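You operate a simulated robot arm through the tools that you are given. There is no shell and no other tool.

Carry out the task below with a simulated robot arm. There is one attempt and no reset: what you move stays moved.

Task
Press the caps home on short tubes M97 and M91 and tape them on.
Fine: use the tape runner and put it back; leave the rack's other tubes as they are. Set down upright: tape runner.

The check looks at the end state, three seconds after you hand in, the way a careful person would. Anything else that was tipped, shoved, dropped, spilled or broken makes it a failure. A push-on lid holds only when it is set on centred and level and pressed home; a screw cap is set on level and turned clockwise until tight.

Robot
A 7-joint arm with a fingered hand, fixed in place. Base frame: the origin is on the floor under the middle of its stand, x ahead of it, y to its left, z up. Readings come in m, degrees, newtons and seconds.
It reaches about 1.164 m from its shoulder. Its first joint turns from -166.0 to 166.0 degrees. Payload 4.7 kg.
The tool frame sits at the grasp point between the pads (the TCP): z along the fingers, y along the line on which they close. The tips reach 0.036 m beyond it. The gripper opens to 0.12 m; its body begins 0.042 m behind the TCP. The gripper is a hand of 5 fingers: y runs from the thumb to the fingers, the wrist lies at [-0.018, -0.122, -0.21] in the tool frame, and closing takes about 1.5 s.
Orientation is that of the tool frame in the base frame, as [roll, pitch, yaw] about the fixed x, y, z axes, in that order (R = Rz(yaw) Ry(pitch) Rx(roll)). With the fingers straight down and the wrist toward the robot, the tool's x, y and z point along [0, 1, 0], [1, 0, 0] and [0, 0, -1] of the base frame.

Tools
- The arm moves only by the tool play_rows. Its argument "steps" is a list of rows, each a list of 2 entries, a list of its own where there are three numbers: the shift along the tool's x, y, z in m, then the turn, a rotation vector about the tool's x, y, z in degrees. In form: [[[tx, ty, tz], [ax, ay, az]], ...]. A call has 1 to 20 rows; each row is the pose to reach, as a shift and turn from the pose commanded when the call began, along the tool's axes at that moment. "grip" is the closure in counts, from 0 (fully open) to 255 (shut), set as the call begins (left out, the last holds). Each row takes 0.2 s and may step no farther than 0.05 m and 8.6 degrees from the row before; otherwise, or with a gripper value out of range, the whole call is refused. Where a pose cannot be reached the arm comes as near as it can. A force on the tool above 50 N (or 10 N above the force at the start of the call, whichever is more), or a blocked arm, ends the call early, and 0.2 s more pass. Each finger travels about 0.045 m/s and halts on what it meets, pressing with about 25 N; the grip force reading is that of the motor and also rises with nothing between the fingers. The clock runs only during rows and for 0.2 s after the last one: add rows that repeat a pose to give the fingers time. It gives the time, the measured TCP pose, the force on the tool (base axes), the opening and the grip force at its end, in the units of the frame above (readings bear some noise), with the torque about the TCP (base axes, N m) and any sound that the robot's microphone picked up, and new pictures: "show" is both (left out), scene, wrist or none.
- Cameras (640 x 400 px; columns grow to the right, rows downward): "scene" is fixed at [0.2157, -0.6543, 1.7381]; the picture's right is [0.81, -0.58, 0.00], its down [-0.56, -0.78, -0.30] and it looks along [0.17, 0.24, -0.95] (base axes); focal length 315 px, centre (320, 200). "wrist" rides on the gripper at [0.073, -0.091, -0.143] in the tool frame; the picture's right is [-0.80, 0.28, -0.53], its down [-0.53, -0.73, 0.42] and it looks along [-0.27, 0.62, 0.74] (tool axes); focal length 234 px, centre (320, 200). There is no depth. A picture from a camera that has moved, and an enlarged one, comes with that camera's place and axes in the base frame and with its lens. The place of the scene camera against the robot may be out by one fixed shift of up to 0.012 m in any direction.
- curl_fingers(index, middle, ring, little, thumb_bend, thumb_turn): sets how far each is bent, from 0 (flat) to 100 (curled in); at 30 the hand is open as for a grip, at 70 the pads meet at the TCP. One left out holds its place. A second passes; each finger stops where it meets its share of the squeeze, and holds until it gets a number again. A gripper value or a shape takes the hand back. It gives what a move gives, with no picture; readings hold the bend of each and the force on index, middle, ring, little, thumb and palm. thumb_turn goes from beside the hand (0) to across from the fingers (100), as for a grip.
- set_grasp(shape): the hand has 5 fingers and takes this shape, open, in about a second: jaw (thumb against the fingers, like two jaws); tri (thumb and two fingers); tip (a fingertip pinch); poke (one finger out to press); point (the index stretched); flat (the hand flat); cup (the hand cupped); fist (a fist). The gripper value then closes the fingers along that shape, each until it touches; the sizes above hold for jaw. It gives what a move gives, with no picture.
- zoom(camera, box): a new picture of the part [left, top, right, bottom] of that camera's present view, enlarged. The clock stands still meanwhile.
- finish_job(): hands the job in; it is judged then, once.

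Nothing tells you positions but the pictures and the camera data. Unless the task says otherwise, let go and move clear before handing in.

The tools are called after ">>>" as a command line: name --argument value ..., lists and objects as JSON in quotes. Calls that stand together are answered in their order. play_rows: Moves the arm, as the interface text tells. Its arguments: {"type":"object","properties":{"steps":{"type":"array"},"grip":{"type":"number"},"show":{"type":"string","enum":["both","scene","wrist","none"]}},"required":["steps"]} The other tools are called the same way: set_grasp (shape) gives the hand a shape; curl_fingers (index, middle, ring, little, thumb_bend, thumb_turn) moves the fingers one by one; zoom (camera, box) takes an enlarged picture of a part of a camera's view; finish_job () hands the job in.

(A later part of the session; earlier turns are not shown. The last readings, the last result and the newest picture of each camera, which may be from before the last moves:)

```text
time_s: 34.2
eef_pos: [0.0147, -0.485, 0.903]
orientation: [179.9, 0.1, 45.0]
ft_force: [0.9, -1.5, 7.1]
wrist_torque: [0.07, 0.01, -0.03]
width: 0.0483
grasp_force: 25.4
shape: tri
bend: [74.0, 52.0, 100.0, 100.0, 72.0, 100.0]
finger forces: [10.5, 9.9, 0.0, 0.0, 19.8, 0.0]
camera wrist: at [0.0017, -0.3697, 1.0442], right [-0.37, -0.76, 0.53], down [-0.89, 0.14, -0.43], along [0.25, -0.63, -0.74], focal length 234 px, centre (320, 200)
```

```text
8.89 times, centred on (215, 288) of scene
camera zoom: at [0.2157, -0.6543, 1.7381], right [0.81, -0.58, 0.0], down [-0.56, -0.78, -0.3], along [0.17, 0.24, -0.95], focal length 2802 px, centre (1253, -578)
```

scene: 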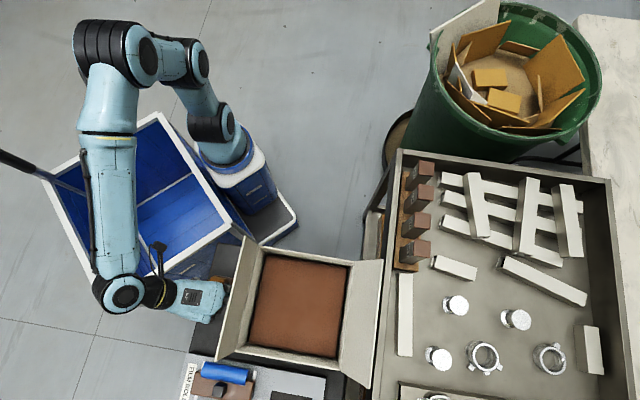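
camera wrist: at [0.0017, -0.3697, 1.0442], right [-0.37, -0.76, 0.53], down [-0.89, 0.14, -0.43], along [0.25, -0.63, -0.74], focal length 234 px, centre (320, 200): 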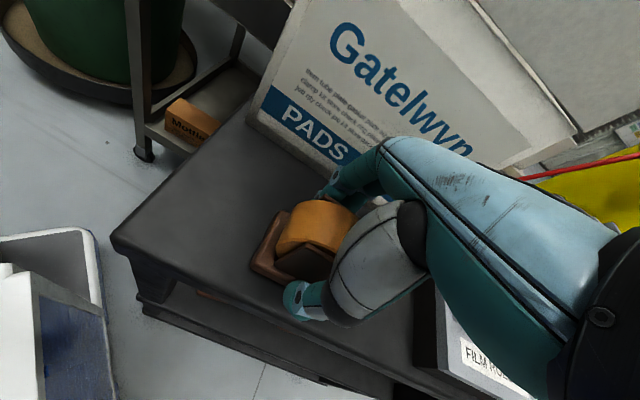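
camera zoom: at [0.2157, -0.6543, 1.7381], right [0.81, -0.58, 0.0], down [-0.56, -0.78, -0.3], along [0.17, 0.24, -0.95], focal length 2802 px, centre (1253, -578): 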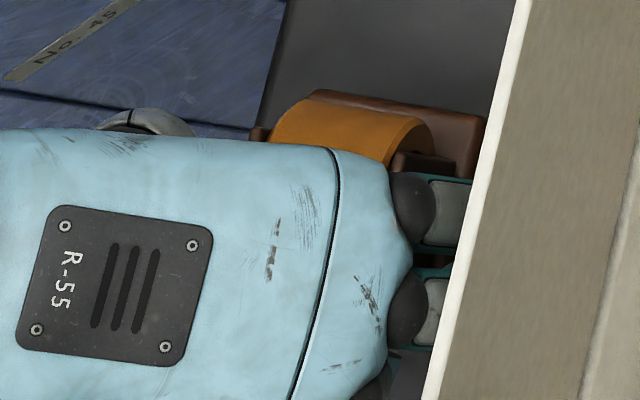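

Index and middle both bear on the far cheek with the thumb opposite. I'll lift 3 cm gently to test the grip.

>>> play_rows --steps '[[[0, 0, -0.005], [0, 0, 0]], [[0, 0, -0.01], [0, 0, 0]], [[0, 0, -0.02], [0, 0, 0]], [[0, 0, -0.03], [0, 0, 0]], [[0, 0, -0.03], [0, 0, 0]]]'

>>> zoom --camera "wrist" --box '[230, 160, 390, 340]'

>>> zoom --camera "scene" --box '[180, 255, 250, 315]'

```text
time_s: 35.4
eef_pos: [0.0166, -0.4862, 0.9318]
orientation: [179.9, -0.1, 45.0]
ft_force: [-0.7, 0.3, -1.7]
wrist_torque: [-0.04, 0.03, 0.01]
width: 0.0435
grasp_force: 24.9
shape: tri
bend: [74.0, 53.0, 100.0, 100.0, 73.0, 100.0]
finger forces: [8.7, 10.9, 0.0, 0.0, 22.8, 0.1]
camera wrist: at [0.0024, -0.3708, 1.0735], right [-0.37, -0.77, 0.53], down [-0.89, 0.14, -0.43], along [0.25, -0.63, -0.74], focal length 234 px, centre (320, 200)
```

scene: 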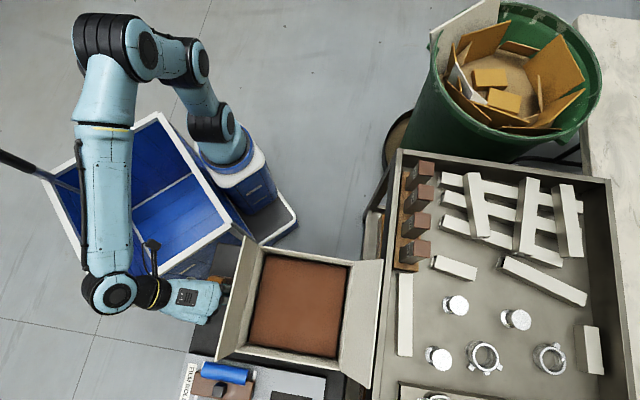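
wrist: 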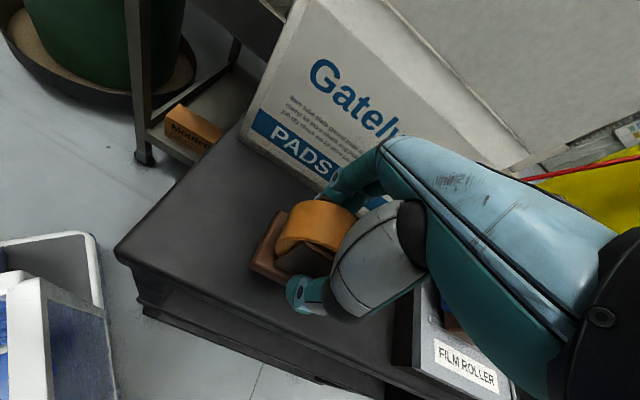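

```text
2.22 times, centred on (310, 250) of wrist
camera zoom: at [0.0024, -0.3708, 1.0735], right [-0.37, -0.77, 0.53], down [-0.89, 0.14, -0.43], along [0.25, -0.63, -0.74], focal length 520 px, centre (342, 89)
```

zoom: 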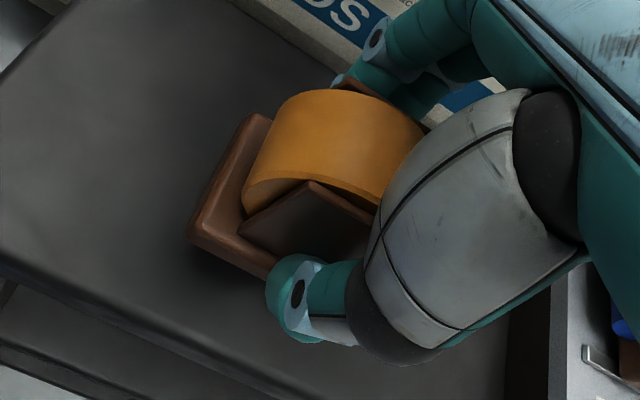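

```text
6.67 times, centred on (215, 285) of scene
camera zoom: at [0.2157, -0.6543, 1.7381], right [0.81, -0.58, 0.0], down [-0.56, -0.78, -0.3], along [0.17, 0.24, -0.95], focal length 2102 px, centre (1020, -367)
```

zoom: 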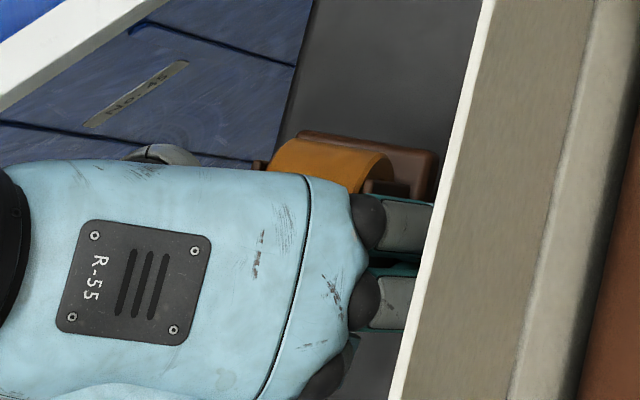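

The runner is held level at about 1.7 N weight. I'll lift it straight up to a safe travel height.

>>> play_rows --steps '[[[0, 0, -0.03], [0, 0, 0]], [[0, 0, -0.07], [0, 0, 0]], [[0, 0, -0.11], [0, 0, 0]], [[0, 0, -0.15], [0, 0, 0]], [[0, 0, -0.19], [0, 0, 0]], [[0, 0, -0.23], [0, 0, 0]], [[0, 0, -0.27], [0, 0, 0]], [[0, 0, -0.31], [0, 0, 0]], [[0, 0, -0.35], [0, 0, 0]], [[0, 0, -0.37], [0, 0, 0]], [[0, 0, -0.37], [0, 0, 0]]]'

>>> zoom --camera "wrist" --box '[230, 160, 390, 340]'

```text
time_s: 37.8
eef_pos: [0.0128, -0.4831, 1.3035]
orientation: [179.9, 0.1, 45.0]
ft_force: [-1.0, -0.2, -2.2]
wrist_torque: [0.0, -0.03, 0.03]
width: 0.0433
grasp_force: 25.3
shape: tri
bend: [74.0, 53.0, 100.0, 100.0, 73.0, 100.0]
finger forces: [8.4, 10.4, 0.0, 0.0, 23.1, 0.0]
camera wrist: at [0.0005, -0.3682, 1.4452], right [-0.37, -0.77, 0.53], down [-0.89, 0.14, -0.43], along [0.25, -0.63, -0.74], focal length 234 px, centre (320, 200)
```

scene: 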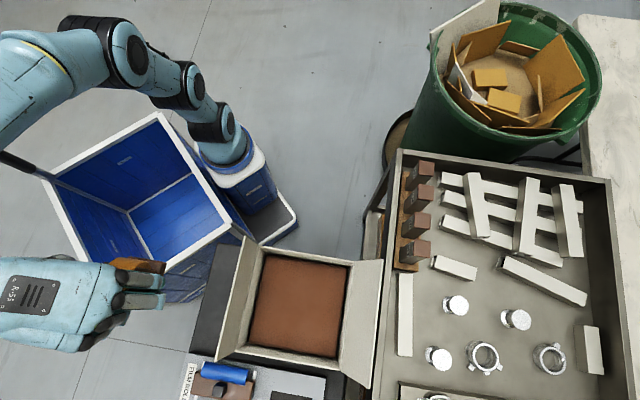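
wrist: 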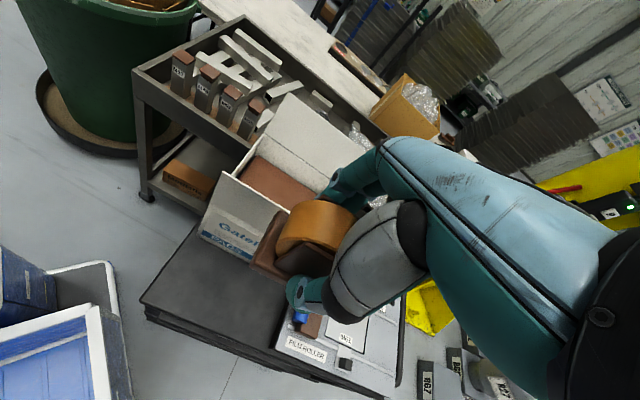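

```text
2.22 times, centred on (310, 250) of wrist
camera zoom: at [0.0005, -0.3682, 1.4452], right [-0.37, -0.77, 0.53], down [-0.89, 0.14, -0.43], along [0.25, -0.63, -0.74], focal length 520 px, centre (342, 89)
```

zoom: 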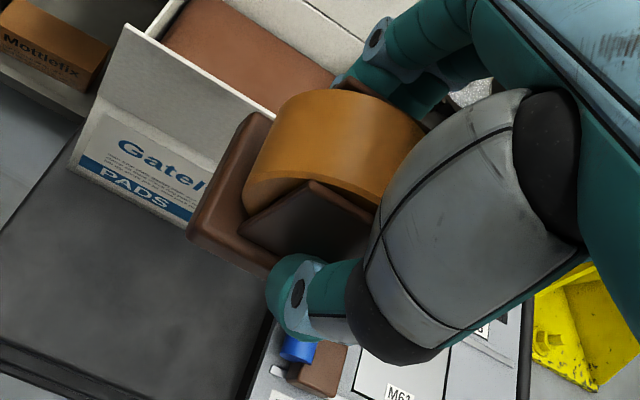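

Grip is stable. Now I'll carry it over at z≈1.30 while turning 90° so the roll faces the label side of the tubes.

>>> play_rows --steps '[[[0.0273, 0.0256, 0], [0, 0, 6]], [[0.0547, 0.0512, 0], [0, 0, 12]], [[0.082, 0.0769, 0], [0, 0, 18]], [[0.1093, 0.1025, 0], [0, 0, 24]], [[0.1367, 0.1281, 0], [0, 0, 30]], [[0.164, 0.1537, 0], [0, 0, 36]], [[0.1913, 0.1793, 0], [0, 0, 42]], [[0.2187, 0.205, 0], [0, 0, 48]], [[0.246, 0.2306, 0], [0, 0, 54]], [[0.2733, 0.2562, 0], [0, 0, 60]], [[0.3007, 0.2818, 0.026], [0, 0, 66]], [[0.328, 0.3074, 0.052], [0, 0, 72]], [[0.3553, 0.3331, 0.078], [0, 0, 78]], [[0.3827, 0.3587, 0.104], [0, 0, 84]], [[0.4099, 0.3843, 0.13], [0, 0, 90]], [[0.4099, 0.3843, 0.13], [0, 0, 90]]]'

>>> zoom --camera "wrist" --box '[180, 140, 400, 340]'

>>> zoom --camera "scene" --box '[340, 90, 480, 230]'

```text
time_s: 41.2
eef_pos: [0.5741, -0.468, 1.1731]
orientation: [180.0, -0.2, -45.1]
ft_force: [0.5, 0.7, -2.1]
wrist_torque: [-0.02, 0.02, -0.02]
width: 0.0435
grasp_force: 25.4
shape: tri
bend: [74.0, 53.0, 100.0, 100.0, 73.0, 100.0]
finger forces: [8.5, 10.2, 0.1, 0.0, 22.2, 0.0]
camera wrist: at [0.6905, -0.4551, 1.3157], right [-0.77, 0.37, 0.52], down [0.14, 0.89, -0.43], along [-0.63, -0.25, -0.74], focal length 234 px, centre (320, 200)
```

scene: 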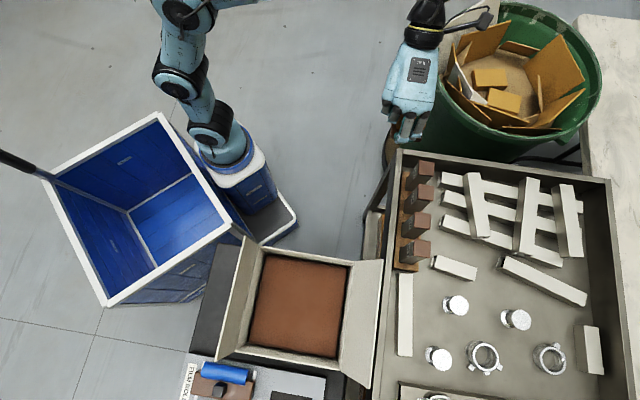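
wrist: 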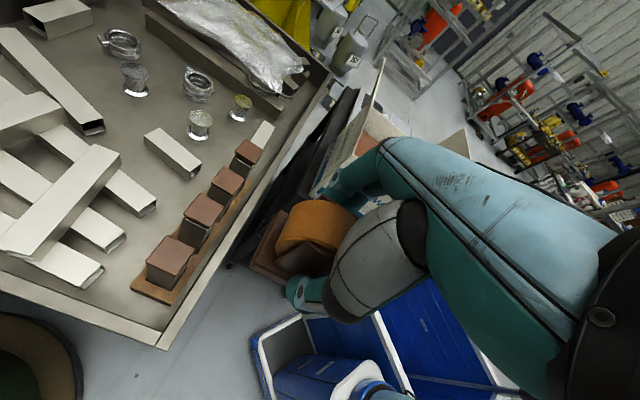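

```text
2.00 times, centred on (290, 240) of wrist
camera zoom: at [0.6905, -0.4551, 1.3157], right [-0.77, 0.37, 0.52], down [0.14, 0.89, -0.43], along [-0.63, -0.25, -0.74], focal length 468 px, centre (380, 120)
```

zoom: 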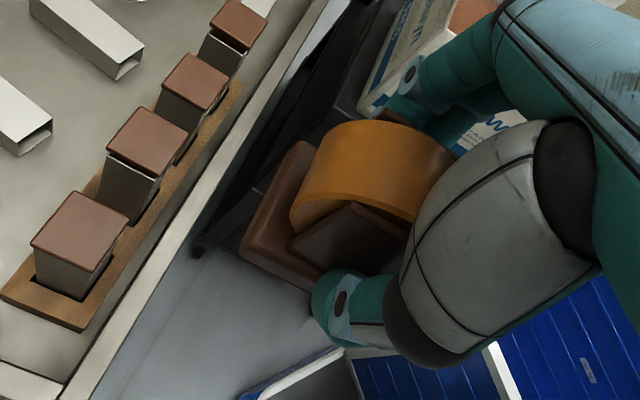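

```text
2.86 times, centred on (410, 160) of scene
camera zoom: at [0.2157, -0.6543, 1.7381], right [0.81, -0.58, 0.0], down [-0.56, -0.78, -0.3], along [0.17, 0.24, -0.95], focal length 901 px, centre (63, 314)
```

zoom: 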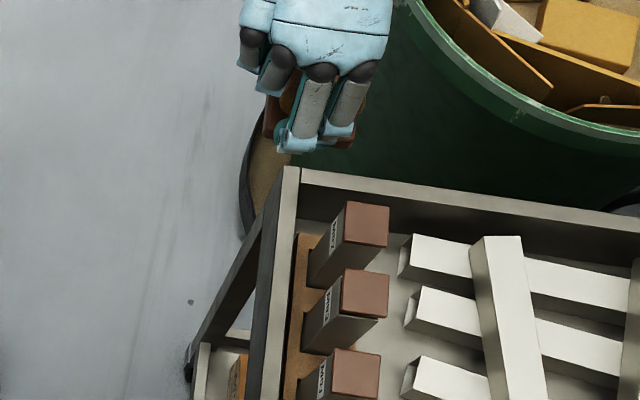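

M97 is nearest with its flush cap, and both the roll and tubes are visible in the wrist view. I'll tilt the roll ~12° forward so it leads the base plate, and lower it in front of M97's label face, 4 cm back.

>>> play_rows --steps '[[[0, 0, 0.02], [0, -4, 0]], [[0, -0.003, 0.05], [0, -8, 0]], [[0.005, -0.007, 0.09], [0, -12, 0]], [[0.01, -0.007, 0.13], [0, -12, 0]], [[0.015, -0.007, 0.165], [0, -12, 0]], [[0.02, -0.007, 0.195], [0, -12, 0]], [[0.02, -0.007, 0.218], [0, -12, 0]], [[0.02, -0.007, 0.218], [0, -12, 0]]]'

>>> zoom --camera "wrist" --box '[180, 140, 400, 340]'

>>> zoom --camera "scene" --box '[370, 110, 470, 210]'

```text
time_s: 43.0
eef_pos: [0.5957, -0.4783, 0.953]
orientation: [-180.0, 11.9, -45.0]
ft_force: [-0.7, -0.5, -2.7]
wrist_torque: [-0.01, 0.03, 0.01]
width: 0.0434
grasp_force: 25.1
shape: tri
bend: [74.0, 53.0, 100.0, 100.0, 73.0, 100.0]
finger forces: [8.4, 10.3, 0.0, 0.1, 22.7, 0.0]
camera wrist: at [0.7311, -0.4851, 1.0771], right [-0.68, 0.28, 0.68], down [0.09, 0.95, -0.31], along [-0.73, -0.15, -0.67], focal length 234 px, centre (320, 200)
```

scene: 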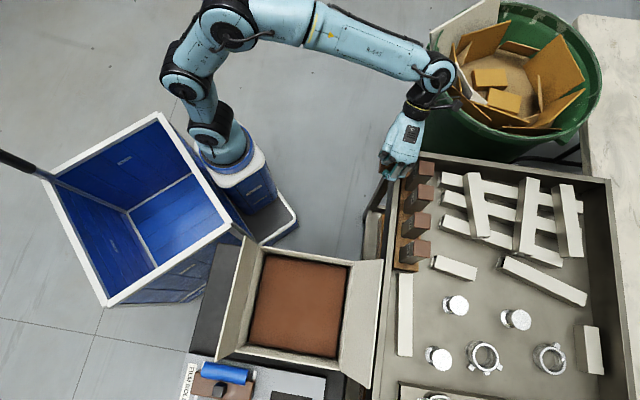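
wrist: 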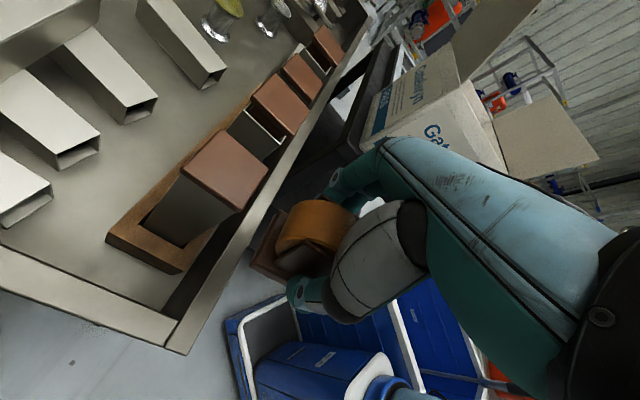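

```text
2.00 times, centred on (290, 240) of wrist
camera zoom: at [0.7311, -0.4851, 1.0771], right [-0.68, 0.28, 0.68], down [0.09, 0.95, -0.31], along [-0.73, -0.15, -0.67], focal length 468 px, centre (380, 120)
```

zoom: 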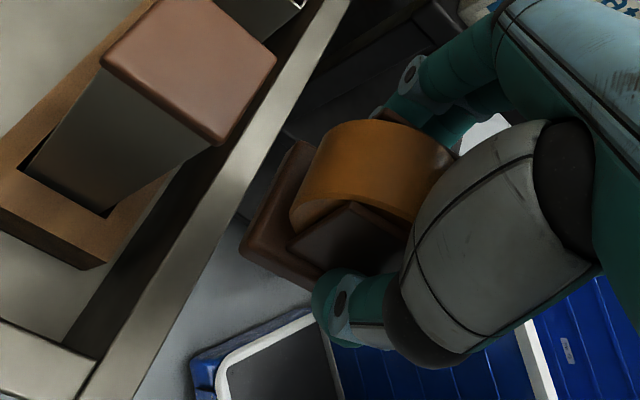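

```text
4.00 times, centred on (420, 160) of scene
camera zoom: at [0.2157, -0.6543, 1.7381], right [0.81, -0.58, 0.0], down [-0.56, -0.78, -0.3], along [0.17, 0.24, -0.95], focal length 1261 px, centre (-80, 360)
```

zoom: 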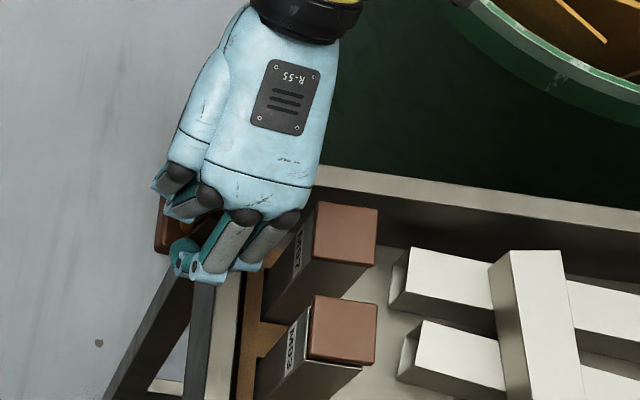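

The roll is in front of M97 at seam height. I'll advance 28 mm and look at the remaining gap.

>>> play_rows --steps '[[[0.0098, 0, -0.0021], [0, 0, 0]], [[0.0196, 0, -0.0042], [0, 0, 0]], [[0.0274, 0, -0.0058], [0, 0, 0]], [[0.0274, 0, -0.0058], [0, 0, 0]]]'

>>> zoom --camera "wrist" --box '[200, 150, 380, 310]'

>>> zoom --camera "scene" --box '[380, 130, 450, 200]'

```text
time_s: 44.0
eef_pos: [0.6154, -0.4969, 0.9553]
orientation: [180.0, 11.9, -45.0]
ft_force: [0.2, 1.0, -1.5]
wrist_torque: [0.0, 0.01, 0.01]
width: 0.0434
grasp_force: 24.8
shape: tri
bend: [74.0, 53.0, 100.0, 100.0, 73.0, 100.0]
finger forces: [8.5, 10.2, 0.1, 0.0, 22.8, 0.0]
camera wrist: at [0.7507, -0.5041, 1.0786], right [-0.68, 0.28, 0.68], down [0.09, 0.95, -0.31], along [-0.73, -0.15, -0.67], focal length 234 px, centre (320, 200)
```

scene: 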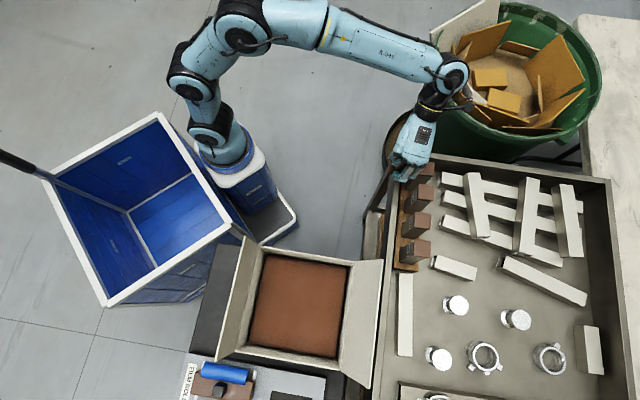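
wrist: 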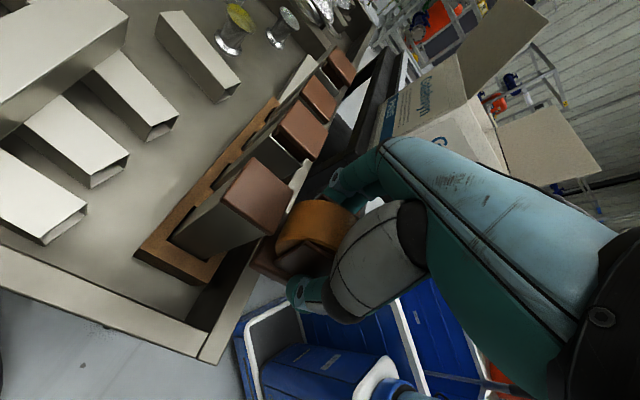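

```text
2.50 times, centred on (290, 230) of wrist
camera zoom: at [0.7507, -0.5041, 1.0786], right [-0.68, 0.28, 0.68], down [0.09, 0.95, -0.31], along [-0.73, -0.15, -0.67], focal length 585 px, centre (395, 125)
```

zoom: 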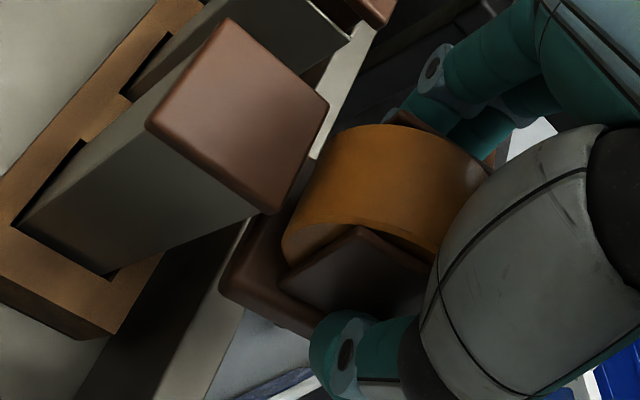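

```text
5.71 times, centred on (415, 165) of scene
camera zoom: at [0.2157, -0.6543, 1.7381], right [0.81, -0.58, 0.0], down [-0.56, -0.78, -0.3], along [0.17, 0.24, -0.95], focal length 1801 px, centre (-223, 400)
```

zoom: 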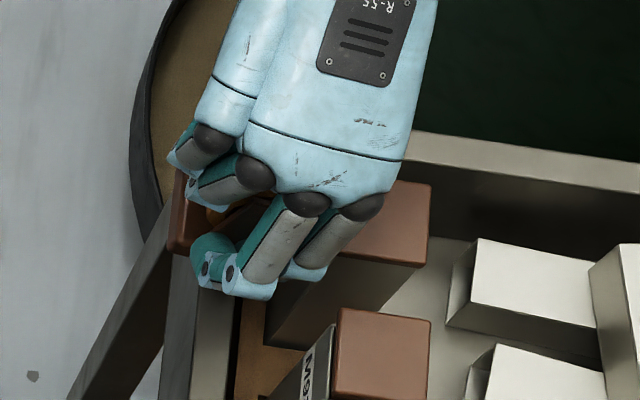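

Around 11 mm gap remains. I'll creep forward 8 mm, then in small steps watching the force.

>>> play_rows --steps '[[[0.0029, 0, -0.0006], [0, 0, 0]], [[0.0059, 0, -0.0012], [0, 0, 0]], [[0.0078, 0, -0.0017], [0, 0, 0]], [[0.0078, 0, -0.0017], [0, 0, 0]]]' --show "none"

>>> zoom --camera "wrist" --box '[230, 150, 340, 260]'

```text
time_s: 45.0
eef_pos: [0.6219, -0.5024, 0.9536]
orientation: [-179.9, 11.9, -45.0]
ft_force: [-0.1, 0.7, -3.0]
wrist_torque: [0.01, 0.02, -0.02]
width: 0.0432
grasp_force: 24.7
shape: tri
bend: [74.0, 53.0, 100.0, 100.0, 73.0, 100.0]
finger forces: [8.4, 10.3, 0.1, 0.0, 22.7, 0.0]
```

```text
3.64 times, centred on (285, 205) of wrist
camera zoom: at [0.7565, -0.5099, 1.0783], right [-0.68, 0.28, 0.68], down [0.09, 0.95, -0.31], along [-0.73, -0.15, -0.67], focal length 852 px, centre (447, 182)
```

zoom: 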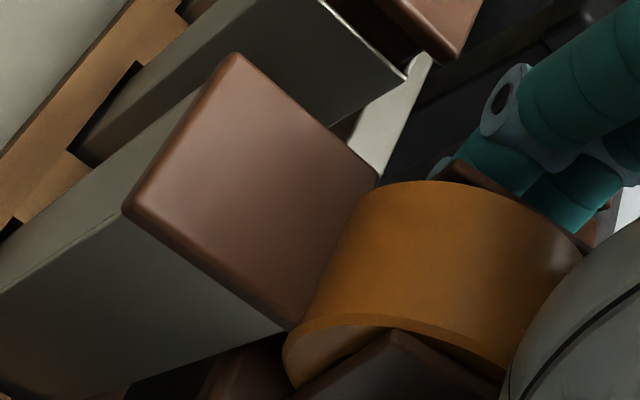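

Alignment with the cap edge is good and the gap is tiny now. Stepping forward by 1 mm increments.

>>> play_rows --steps '[[[0.001, 0, -0.0002], [0, 0, 0]], [[0.002, 0, -0.0004], [0, 0, 0]], [[0.003, 0, -0.0006], [0, 0, 0]], [[0.003, 0, -0.0006], [0, 0, 0]]]' --show "none"

>>> play_rows --steps '[[[0.001, 0, -0.0002], [0, 0, 0]], [[0.002, 0, -0.0004], [0, 0, 0]], [[0.002, 0, -0.0004], [0, 0, 0]]]' --show "none"

>>> zoom --camera "wrist" --box '[230, 150, 340, 260]'

```text
time_s: 46.0
eef_pos: [0.6235, -0.5041, 0.9539]
orientation: [-180.0, 11.8, -45.0]
ft_force: [0.4, 0.9, -2.5]
wrist_torque: [0.0, 0.02, 0.03]
width: 0.0431
grasp_force: 25.2
shape: tri
bend: [74.0, 53.0, 100.0, 100.0, 73.0, 100.0]
finger forces: [8.4, 10.3, 0.0, 0.1, 22.9, 0.0]
```

```text
time_s: 46.8
eef_pos: [0.6248, -0.5061, 0.9552]
orientation: [-180.0, 11.9, -45.0]
ft_force: [-0.2, -0.8, -2.2]
wrist_torque: [0.0, 0.01, 0.03]
width: 0.0432
grasp_force: 25.0
shape: tri
bend: [74.0, 53.0, 100.0, 100.0, 73.0, 100.0]
finger forces: [8.4, 10.2, 0.1, 0.0, 22.9, 0.0]
```

```text
3.64 times, centred on (285, 205) of wrist
camera zoom: at [0.7602, -0.5134, 1.0788], right [-0.68, 0.28, 0.68], down [0.09, 0.95, -0.31], along [-0.73, -0.15, -0.67], focal length 852 px, centre (447, 182)
```

zoom: 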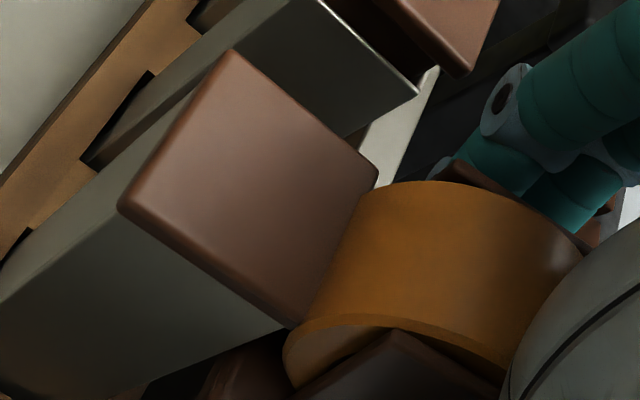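

Contact: the tube top leans slightly with the roll at about 1 N. I'll now run the roll straight down across the seam by 32 mm and see whether tape is laid.

>>> play_rows --steps '[[[0.0008, 0, 0.0039], [0, 0, 0]], [[0.0017, 0, 0.0078], [0, 0, 0]], [[0.0025, 0, 0.0117], [0, 0, 0]], [[0.0033, 0, 0.0156], [0, 0, 0]], [[0.0042, 0, 0.0196], [0, 0, 0]], [[0.005, 0, 0.0235], [0, 0, 0]], [[0.0058, 0, 0.0274], [0, 0, 0]], [[0.0067, 0, 0.0313], [0, 0, 0]], [[0.0067, 0, 0.0313], [0, 0, 0]]]'

>>> zoom --camera "wrist" --box '[200, 120, 360, 280]'

>>> zoom --camera "scene" --box '[380, 130, 450, 200]'

```text
time_s: 48.8
eef_pos: [0.6262, -0.5065, 0.9228]
orientation: [179.9, 11.9, -45.0]
ft_force: [0.0, 0.4, -0.7]
wrist_torque: [0.02, -0.01, 0.02]
width: 0.0435
grasp_force: 25.0
shape: tri
bend: [74.0, 53.0, 100.0, 100.0, 73.0, 100.0]
finger forces: [8.6, 10.2, 0.0, 0.0, 23.0, 0.0]
camera wrist: at [0.7612, -0.5135, 1.0463], right [-0.68, 0.28, 0.68], down [0.09, 0.95, -0.31], along [-0.73, -0.15, -0.67], focal length 234 px, centre (320, 200)
```

scene: 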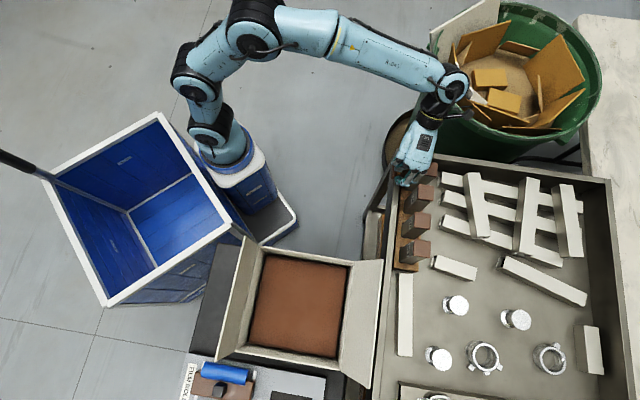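
wrist: 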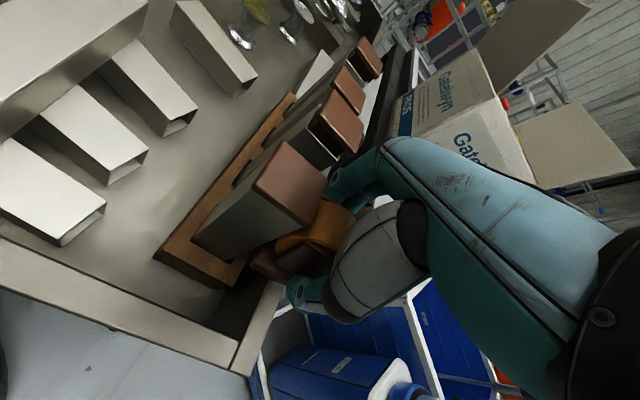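

```text
2.50 times, centred on (280, 200) of wrist
camera zoom: at [0.7612, -0.5135, 1.0463], right [-0.68, 0.28, 0.68], down [0.09, 0.95, -0.31], along [-0.73, -0.15, -0.67], focal length 585 px, centre (420, 200)
```

zoom: 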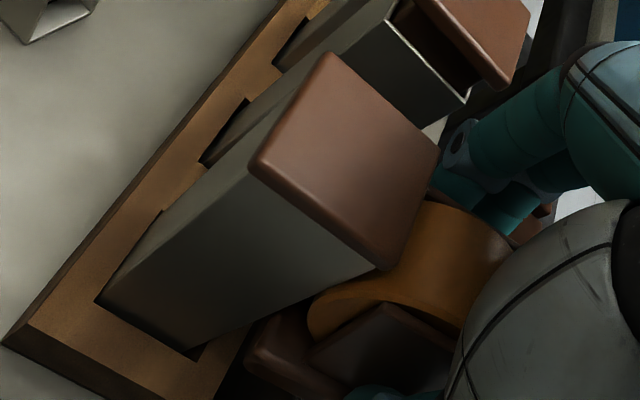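

```text
5.71 times, centred on (415, 165) of scene
camera zoom: at [0.2157, -0.6543, 1.7381], right [0.81, -0.58, 0.0], down [-0.56, -0.78, -0.3], along [0.17, 0.24, -0.95], focal length 1801 px, centre (-223, 400)
```

zoom: 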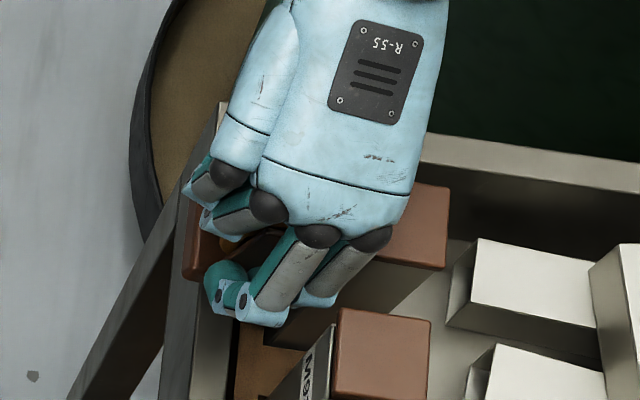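

I've run down the label face. I'll back off along the normal and inspect the label face for tape in the scene view.

>>> play_rows --steps '[[[-0.0098, 0, 0.0021], [0, 0, 0]], [[-0.0293, 0, 0.0062], [0, 0, 0]], [[-0.0489, 0, 0.0104], [0, 0, 0]], [[-0.0783, 0, 0.0166], [0, 0, 0]], [[-0.0783, 0, 0.0166], [0, 0, 0]]]' --show "none"

>>> zoom --camera "scene" --box '[380, 140, 450, 200]'

>>> zoom --camera "wrist" --box '[120, 100, 400, 320]'

```text
time_s: 50.0
eef_pos: [0.5684, -0.4503, 0.923]
orientation: [-180.0, 11.9, -45.0]
ft_force: [0.2, -1.1, -2.7]
wrist_torque: [-0.01, 0.0, 0.0]
width: 0.0434
grasp_force: 25.1
shape: tri
bend: [74.0, 53.0, 100.0, 100.0, 73.0, 100.0]
finger forces: [8.7, 10.0, 0.1, 0.0, 23.0, 0.0]
```

```text
6.67 times, centred on (415, 170) of scene
camera zoom: at [0.2157, -0.6543, 1.7381], right [0.81, -0.58, 0.0], down [-0.56, -0.78, -0.3], along [0.17, 0.24, -0.95], focal length 2102 px, centre (-313, 400)
```

zoom: 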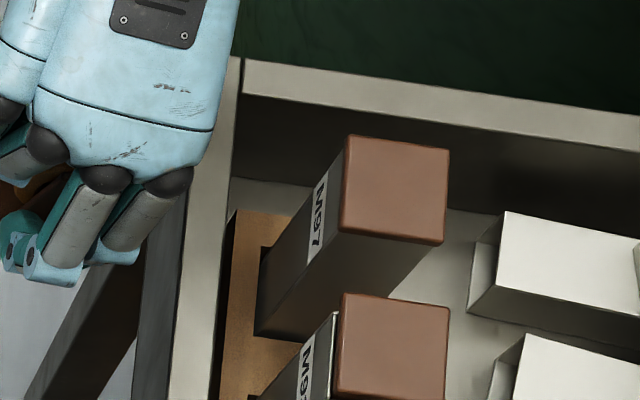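

```text
1.82 times, centred on (260, 210) of wrist
camera zoom: at [0.7027, -0.4567, 1.0469], right [-0.68, 0.28, 0.68], down [0.09, 0.95, -0.31], along [-0.73, -0.15, -0.67], focal length 426 px, centre (429, 182)
```

zoom: 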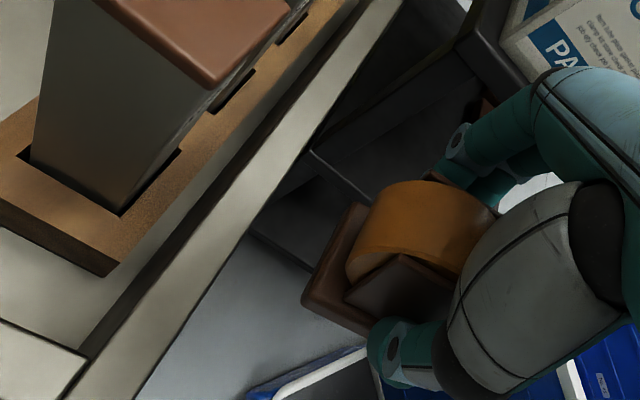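

No tape shows on the label face, and M97 settled back upright. The roll is probably just the tape supply and the base plate the running shoe, so I'll level the runner and bring its foot over the M97 cap to run it across there.

>>> play_rows --steps '[[[-0.0062, 0, -0.0293], [0, 4, 0]], [[-0.0146, 0, -0.0685], [0, 8, 0]], [[-0.0229, 0.0025, -0.1076], [0, 12, 0]], [[-0.0291, 0.0025, -0.1369], [0, 12, 0]], [[0.01, 0.0025, -0.1452], [0, 12, 0]], [[0.0491, 0.0025, -0.1535], [0, 12, 0]], [[0.0938, 0.0025, -0.163], [0, 12, 0]], [[0.0938, 0.0025, -0.163], [0, 12, 0]]]'

>>> zoom --camera "wrist" --box '[160, 120, 400, 320]'

>>> zoom --camera "scene" --box '[380, 110, 470, 200]'

```text
time_s: 51.8
eef_pos: [0.6551, -0.5433, 1.0617]
orientation: [-180.0, -0.1, -45.0]
ft_force: [0.1, 0.0, -2.2]
wrist_torque: [0.0, -0.02, 0.02]
width: 0.0433
grasp_force: 24.9
shape: tri
bend: [74.0, 53.0, 100.0, 100.0, 74.0, 100.0]
finger forces: [8.7, 10.0, 0.1, 0.0, 23.2, 0.0]
camera wrist: at [0.7705, -0.5306, 1.2034], right [-0.77, 0.37, 0.52], down [0.14, 0.89, -0.42], along [-0.63, -0.25, -0.74], focal length 234 px, centre (320, 200)
```

scene: 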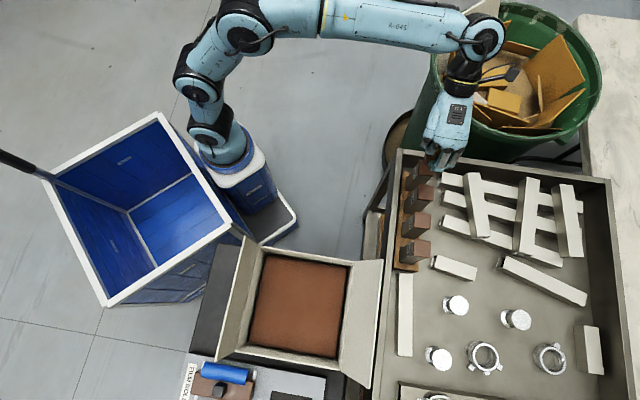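
wrist: 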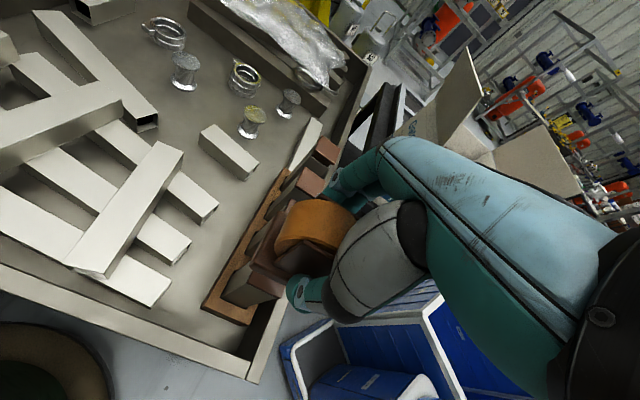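

```text
2.00 times, centred on (280, 220) of wrist
camera zoom: at [0.7705, -0.5306, 1.2034], right [-0.77, 0.37, 0.52], down [0.14, 0.89, -0.42], along [-0.63, -0.25, -0.74], focal length 468 px, centre (400, 160)
```

zoom: 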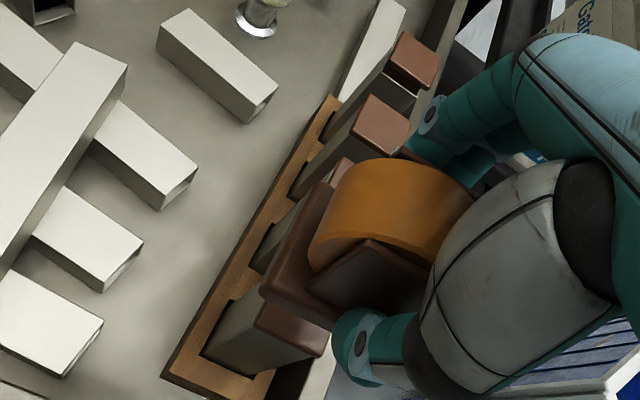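

```text
4.44 times, centred on (425, 155) of scene
camera zoom: at [0.2157, -0.6543, 1.7381], right [0.81, -0.58, 0.0], down [-0.56, -0.78, -0.3], along [0.17, 0.24, -0.95], focal length 1401 px, centre (-147, 400)
```

zoom: 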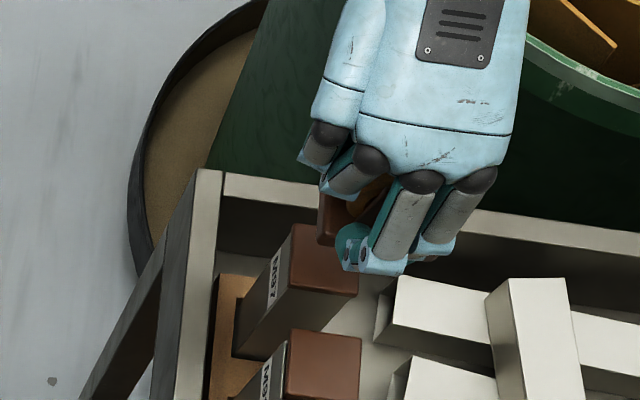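

The shoe is above M97's cap. Lowering to near contact, then in 1–2 mm steps.

>>> play_rows --steps '[[[0, 0, 0.02], [0, 0, 0]], [[0, 0, 0.04], [0, 0, 0]], [[0, 0, 0.05], [0, 0, 0]], [[0, 0, 0.05], [0, 0, 0]]]' --show "none"

>>> zoom --camera "wrist" --box '[200, 150, 360, 330]'

>>> play_rows --steps '[[[0, 0, 0.002], [0, 0, 0]], [[0, 0, 0.004], [0, 0, 0]], [[0, 0, 0.004], [0, 0, 0]]]' --show "none"

```text
time_s: 52.8
eef_pos: [0.6538, -0.542, 1.0122]
orientation: [-180.0, 0.0, -45.0]
ft_force: [-0.2, -0.5, -1.7]
wrist_torque: [-0.04, -0.01, -0.03]
width: 0.0432
grasp_force: 24.6
shape: tri
bend: [74.0, 53.0, 100.0, 100.0, 74.0, 100.0]
finger forces: [8.6, 9.9, 0.1, 0.1, 23.2, 0.0]
```

```text
2.22 times, centred on (280, 240) of wrist
camera zoom: at [0.77, -0.5281, 1.1544], right [-0.77, 0.37, 0.52], down [0.14, 0.89, -0.43], along [-0.63, -0.25, -0.74], focal length 520 px, centre (409, 111)
```

zoom: 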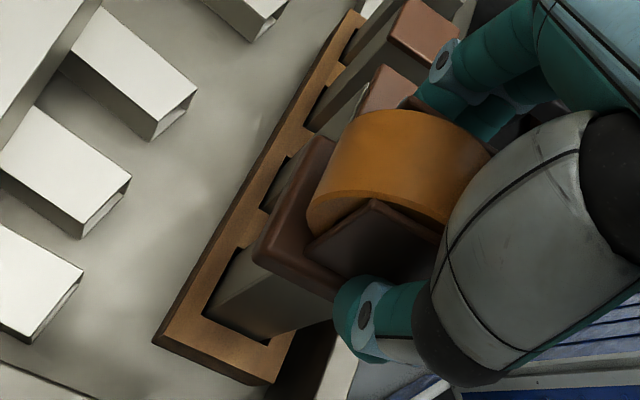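

```text
time_s: 53.6
eef_pos: [0.6542, -0.5401, 1.0093]
orientation: [180.0, -0.1, -45.1]
ft_force: [0.5, -0.3, -2.2]
wrist_torque: [-0.01, -0.01, 0.01]
width: 0.0432
grasp_force: 25.4
shape: tri
bend: [74.0, 53.0, 100.0, 100.0, 74.0, 100.0]
finger forces: [8.7, 10.0, 0.1, 0.1, 23.3, 0.1]
```

No contact yet at 1.009. Continuing down.

>>> play_rows --steps '[[[0, 0, 0.002], [0, 0, 0]], [[0, 0, 0.004], [0, 0, 0]], [[0, 0, 0.004], [0, 0, 0]]]' --show "none"

>>> play_rows --steps '[[[0, 0, 0.0015], [0, 0, 0]], [[0, 0, 0.003], [0, 0, 0]], [[0, 0, 0.003], [0, 0, 0]]]' --show "none"

```text
time_s: 54.4
eef_pos: [0.654, -0.5401, 1.0041]
orientation: [180.0, -0.1, -44.9]
ft_force: [0.4, -0.6, -2.9]
wrist_torque: [-0.02, 0.01, -0.04]
width: 0.0433
grasp_force: 25.6
shape: tri
bend: [74.0, 53.0, 100.0, 100.0, 74.0, 100.0]
finger forces: [8.8, 10.0, 0.1, 0.0, 23.2, 0.0]
```

```text
time_s: 55.2
eef_pos: [0.655, -0.5402, 1.0015]
orientation: [-180.0, -0.1, -45.0]
ft_force: [-0.3, 0.0, -2.7]
wrist_torque: [0.03, 0.02, 0.02]
width: 0.0431
grasp_force: 24.3
shape: tri
bend: [74.0, 53.0, 100.0, 100.0, 74.0, 100.0]
finger forces: [8.7, 9.9, 0.0, 0.0, 23.3, 0.0]
```

>>> play_rows --steps '[[[0, 0, 0.0015], [0, 0, 0]], [[0, 0, 0.003], [0, 0, 0]], [[0, 0, 0.003], [0, 0, 0]]]' --show "none"

>>> play_rows --steps '[[[0, 0, 0.0015], [0, 0, 0]], [[0, 0, 0.003], [0, 0, 0]], [[0, 0, 0.003], [0, 0, 0]]]' --show "none"

>>> zoom --camera "wrist" --box '[200, 200, 330, 310]'

```text
time_s: 56.0
eef_pos: [0.6549, -0.5404, 0.9993]
orientation: [-180.0, -0.3, -45.1]
ft_force: [0.2, 0.0, 5.0]
wrist_torque: [-0.09, 0.06, 0.01]
width: 0.0431
grasp_force: 24.9
shape: tri
bend: [74.0, 53.0, 100.0, 100.0, 74.0, 100.0]
finger forces: [9.6, 10.2, 0.0, 0.0, 23.4, 0.0]
```

```text
time_s: 56.8
eef_pos: [0.6549, -0.5398, 0.9997]
orientation: [180.0, -0.4, -45.0]
ft_force: [1.2, -1.7, 26.4]
wrist_torque: [-0.62, 0.38, 0.02]
width: 0.0444
grasp_force: 25.2
shape: tri
bend: [75.0, 53.0, 100.0, 100.0, 73.0, 100.0]
finger forces: [24.9, 15.8, 0.1, 0.0, 27.8, 0.0]
```

```text
3.64 times, centred on (265, 255) of wrist
camera zoom: at [0.7694, -0.5267, 1.1413], right [-0.77, 0.37, 0.52], down [0.14, 0.89, -0.43], along [-0.62, -0.25, -0.74], focal length 852 px, centre (520, 0)
```

zoom: 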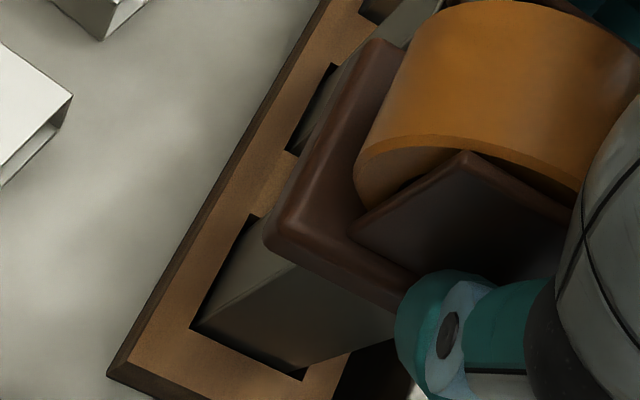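

Contact on the cap top at TCP z≈1.0. I'll ease off to light pressure and run the shoe back across the cap toward the label side, watching for tape.

>>> play_rows --steps '[[[0, 0, -0.0025], [0, 0, 0]], [[-0.006, 0, -0.0025], [0, 0, 0]], [[-0.012, 0, -0.0025], [0, 0, 0]], [[-0.018, 0, -0.0025], [0, 0, 0]], [[-0.024, 0, -0.0025], [0, 0, 0]], [[-0.03, 0, -0.0025], [0, 0, 0]], [[-0.03, 0, -0.0025], [0, 0, 0]]]' --show "none"

>>> zoom --camera "wrist" --box '[200, 200, 330, 310]'

>>> zoom --camera "scene" --box '[380, 130, 460, 200]'

```text
time_s: 58.4
eef_pos: [0.6323, -0.5175, 1.0]
orientation: [-180.0, -0.3, -44.9]
ft_force: [0.1, -1.2, 28.5]
wrist_torque: [-0.86, 0.2, 0.02]
width: 0.0448
grasp_force: 24.9
shape: tri
bend: [75.0, 53.0, 100.0, 100.0, 73.0, 100.0]
finger forces: [40.7, 9.5, 0.0, 0.0, 26.1, 0.1]
```

```text
3.64 times, centred on (265, 255) of wrist
camera zoom: at [0.7479, -0.5047, 1.1414], right [-0.77, 0.37, 0.52], down [0.14, 0.89, -0.43], along [-0.63, -0.25, -0.74], focal length 852 px, centre (520, 0)
```

zoom: 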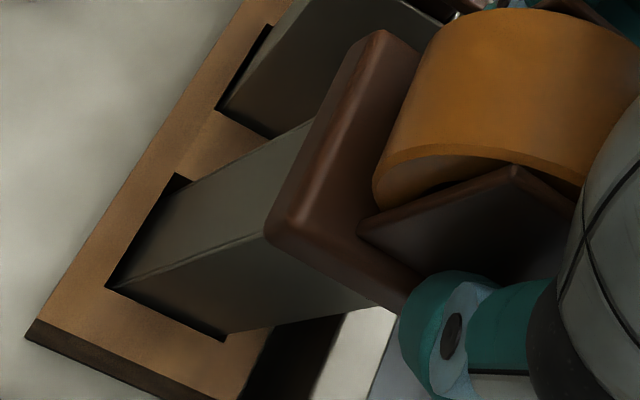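

```text
5.71 times, centred on (420, 165) of scene
camera zoom: at [0.2157, -0.6543, 1.7381], right [0.81, -0.58, 0.0], down [-0.56, -0.78, -0.3], along [0.17, 0.24, -0.95], focal length 1801 px, centre (-251, 400)
```

zoom: 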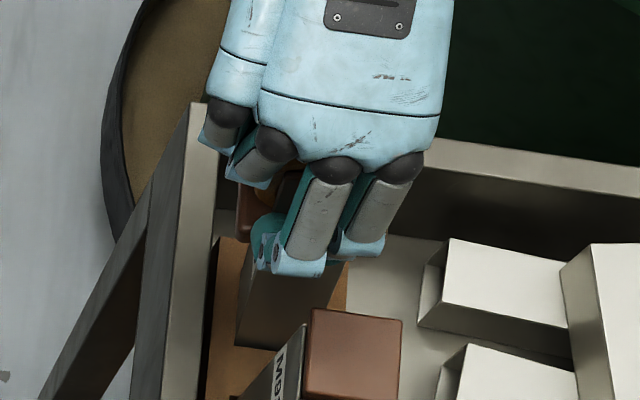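

The index fingertip seems to be what is touching, not the shoe. I must look closely at the cap state before moving further.

>>> zoom --camera "wrist" --box '[245, 190, 305, 250]'

>>> zoom --camera "scene" --box '[405, 155, 435, 185]'

```text
6.67 times, centred on (275, 220) of wrist
camera zoom: at [0.7479, -0.5047, 1.1414], right [-0.77, 0.37, 0.52], down [0.14, 0.89, -0.43], along [-0.63, -0.25, -0.74], focal length 1561 px, centre (620, 67)
```

zoom: 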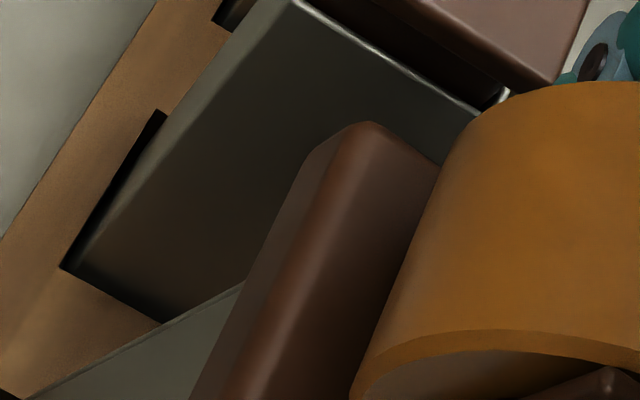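

```text
13.33 times, centred on (420, 170) of scene
camera zoom: at [0.2157, -0.6543, 1.7381], right [0.81, -0.58, 0.0], down [-0.56, -0.78, -0.3], along [0.17, 0.24, -0.95], focal length 4203 px, centre (-1013, 600)
```

zoom: 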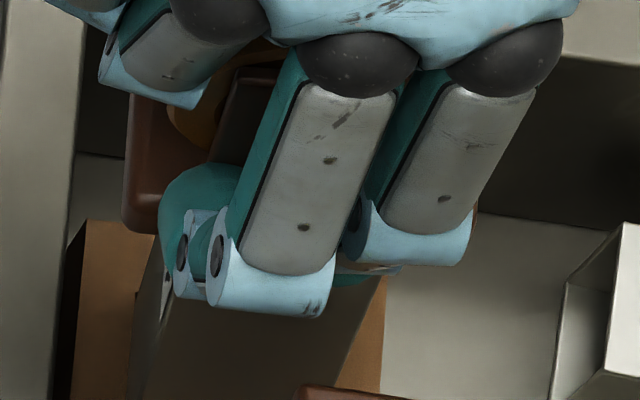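

M97 appears to have been dragged with the tool (the top leans toward the label side). I'll reverse the same path to bring it upright, then lift off.

>>> play_rows --steps '[[[0.006, 0, 0], [0, 0, 0]], [[0.012, 0, 0], [0, 0, 0]], [[0.018, 0, 0], [0, 0, 0]], [[0.024, 0, 0], [0, 0, 0]], [[0.03, 0, 0], [0, 0, 0]], [[0.03, 0, 0], [0, 0, 0]]]' --show "none"

>>> zoom --camera "wrist" --box '[200, 200, 330, 310]'

>>> zoom --camera "scene" --box '[380, 130, 460, 200]'

```text
time_s: 59.8
eef_pos: [0.6543, -0.5386, 0.9983]
orientation: [180.0, 0.0, -44.9]
ft_force: [-3.7, 3.3, 27.4]
wrist_torque: [-0.35, 0.59, -0.08]
width: 0.0456
grasp_force: 24.8
shape: tri
bend: [75.0, 52.0, 100.0, 100.0, 73.0, 100.0]
finger forces: [28.3, 20.0, 0.0, 0.0, 28.7, 0.0]
```

```text
3.64 times, centred on (265, 255) of wrist
camera zoom: at [0.7701, -0.5269, 1.1409], right [-0.77, 0.37, 0.52], down [0.14, 0.89, -0.43], along [-0.63, -0.25, -0.74], focal length 852 px, centre (520, 0)
```

zoom: 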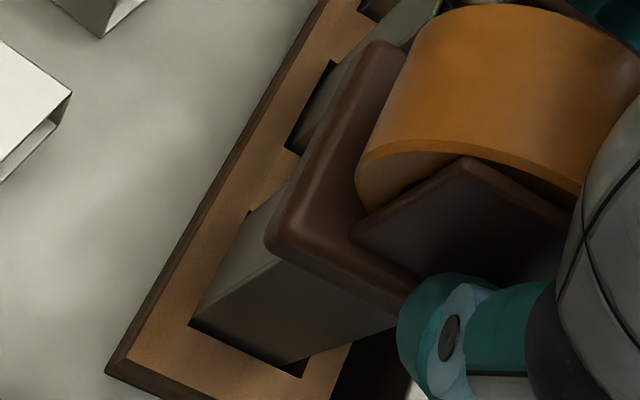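

```text
5.71 times, centred on (420, 165) of scene
camera zoom: at [0.2157, -0.6543, 1.7381], right [0.81, -0.58, 0.0], down [-0.56, -0.78, -0.3], along [0.17, 0.24, -0.95], focal length 1801 px, centre (-251, 400)
```

zoom: 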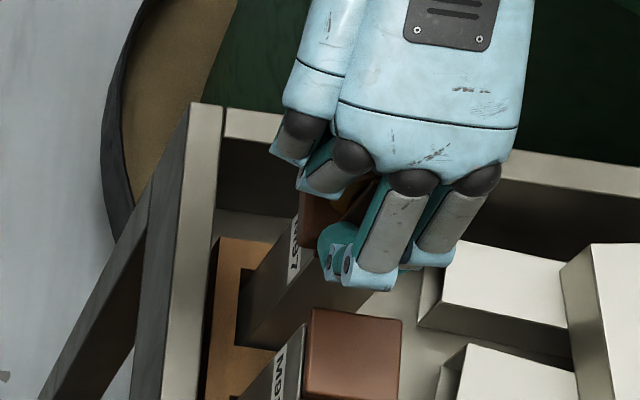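

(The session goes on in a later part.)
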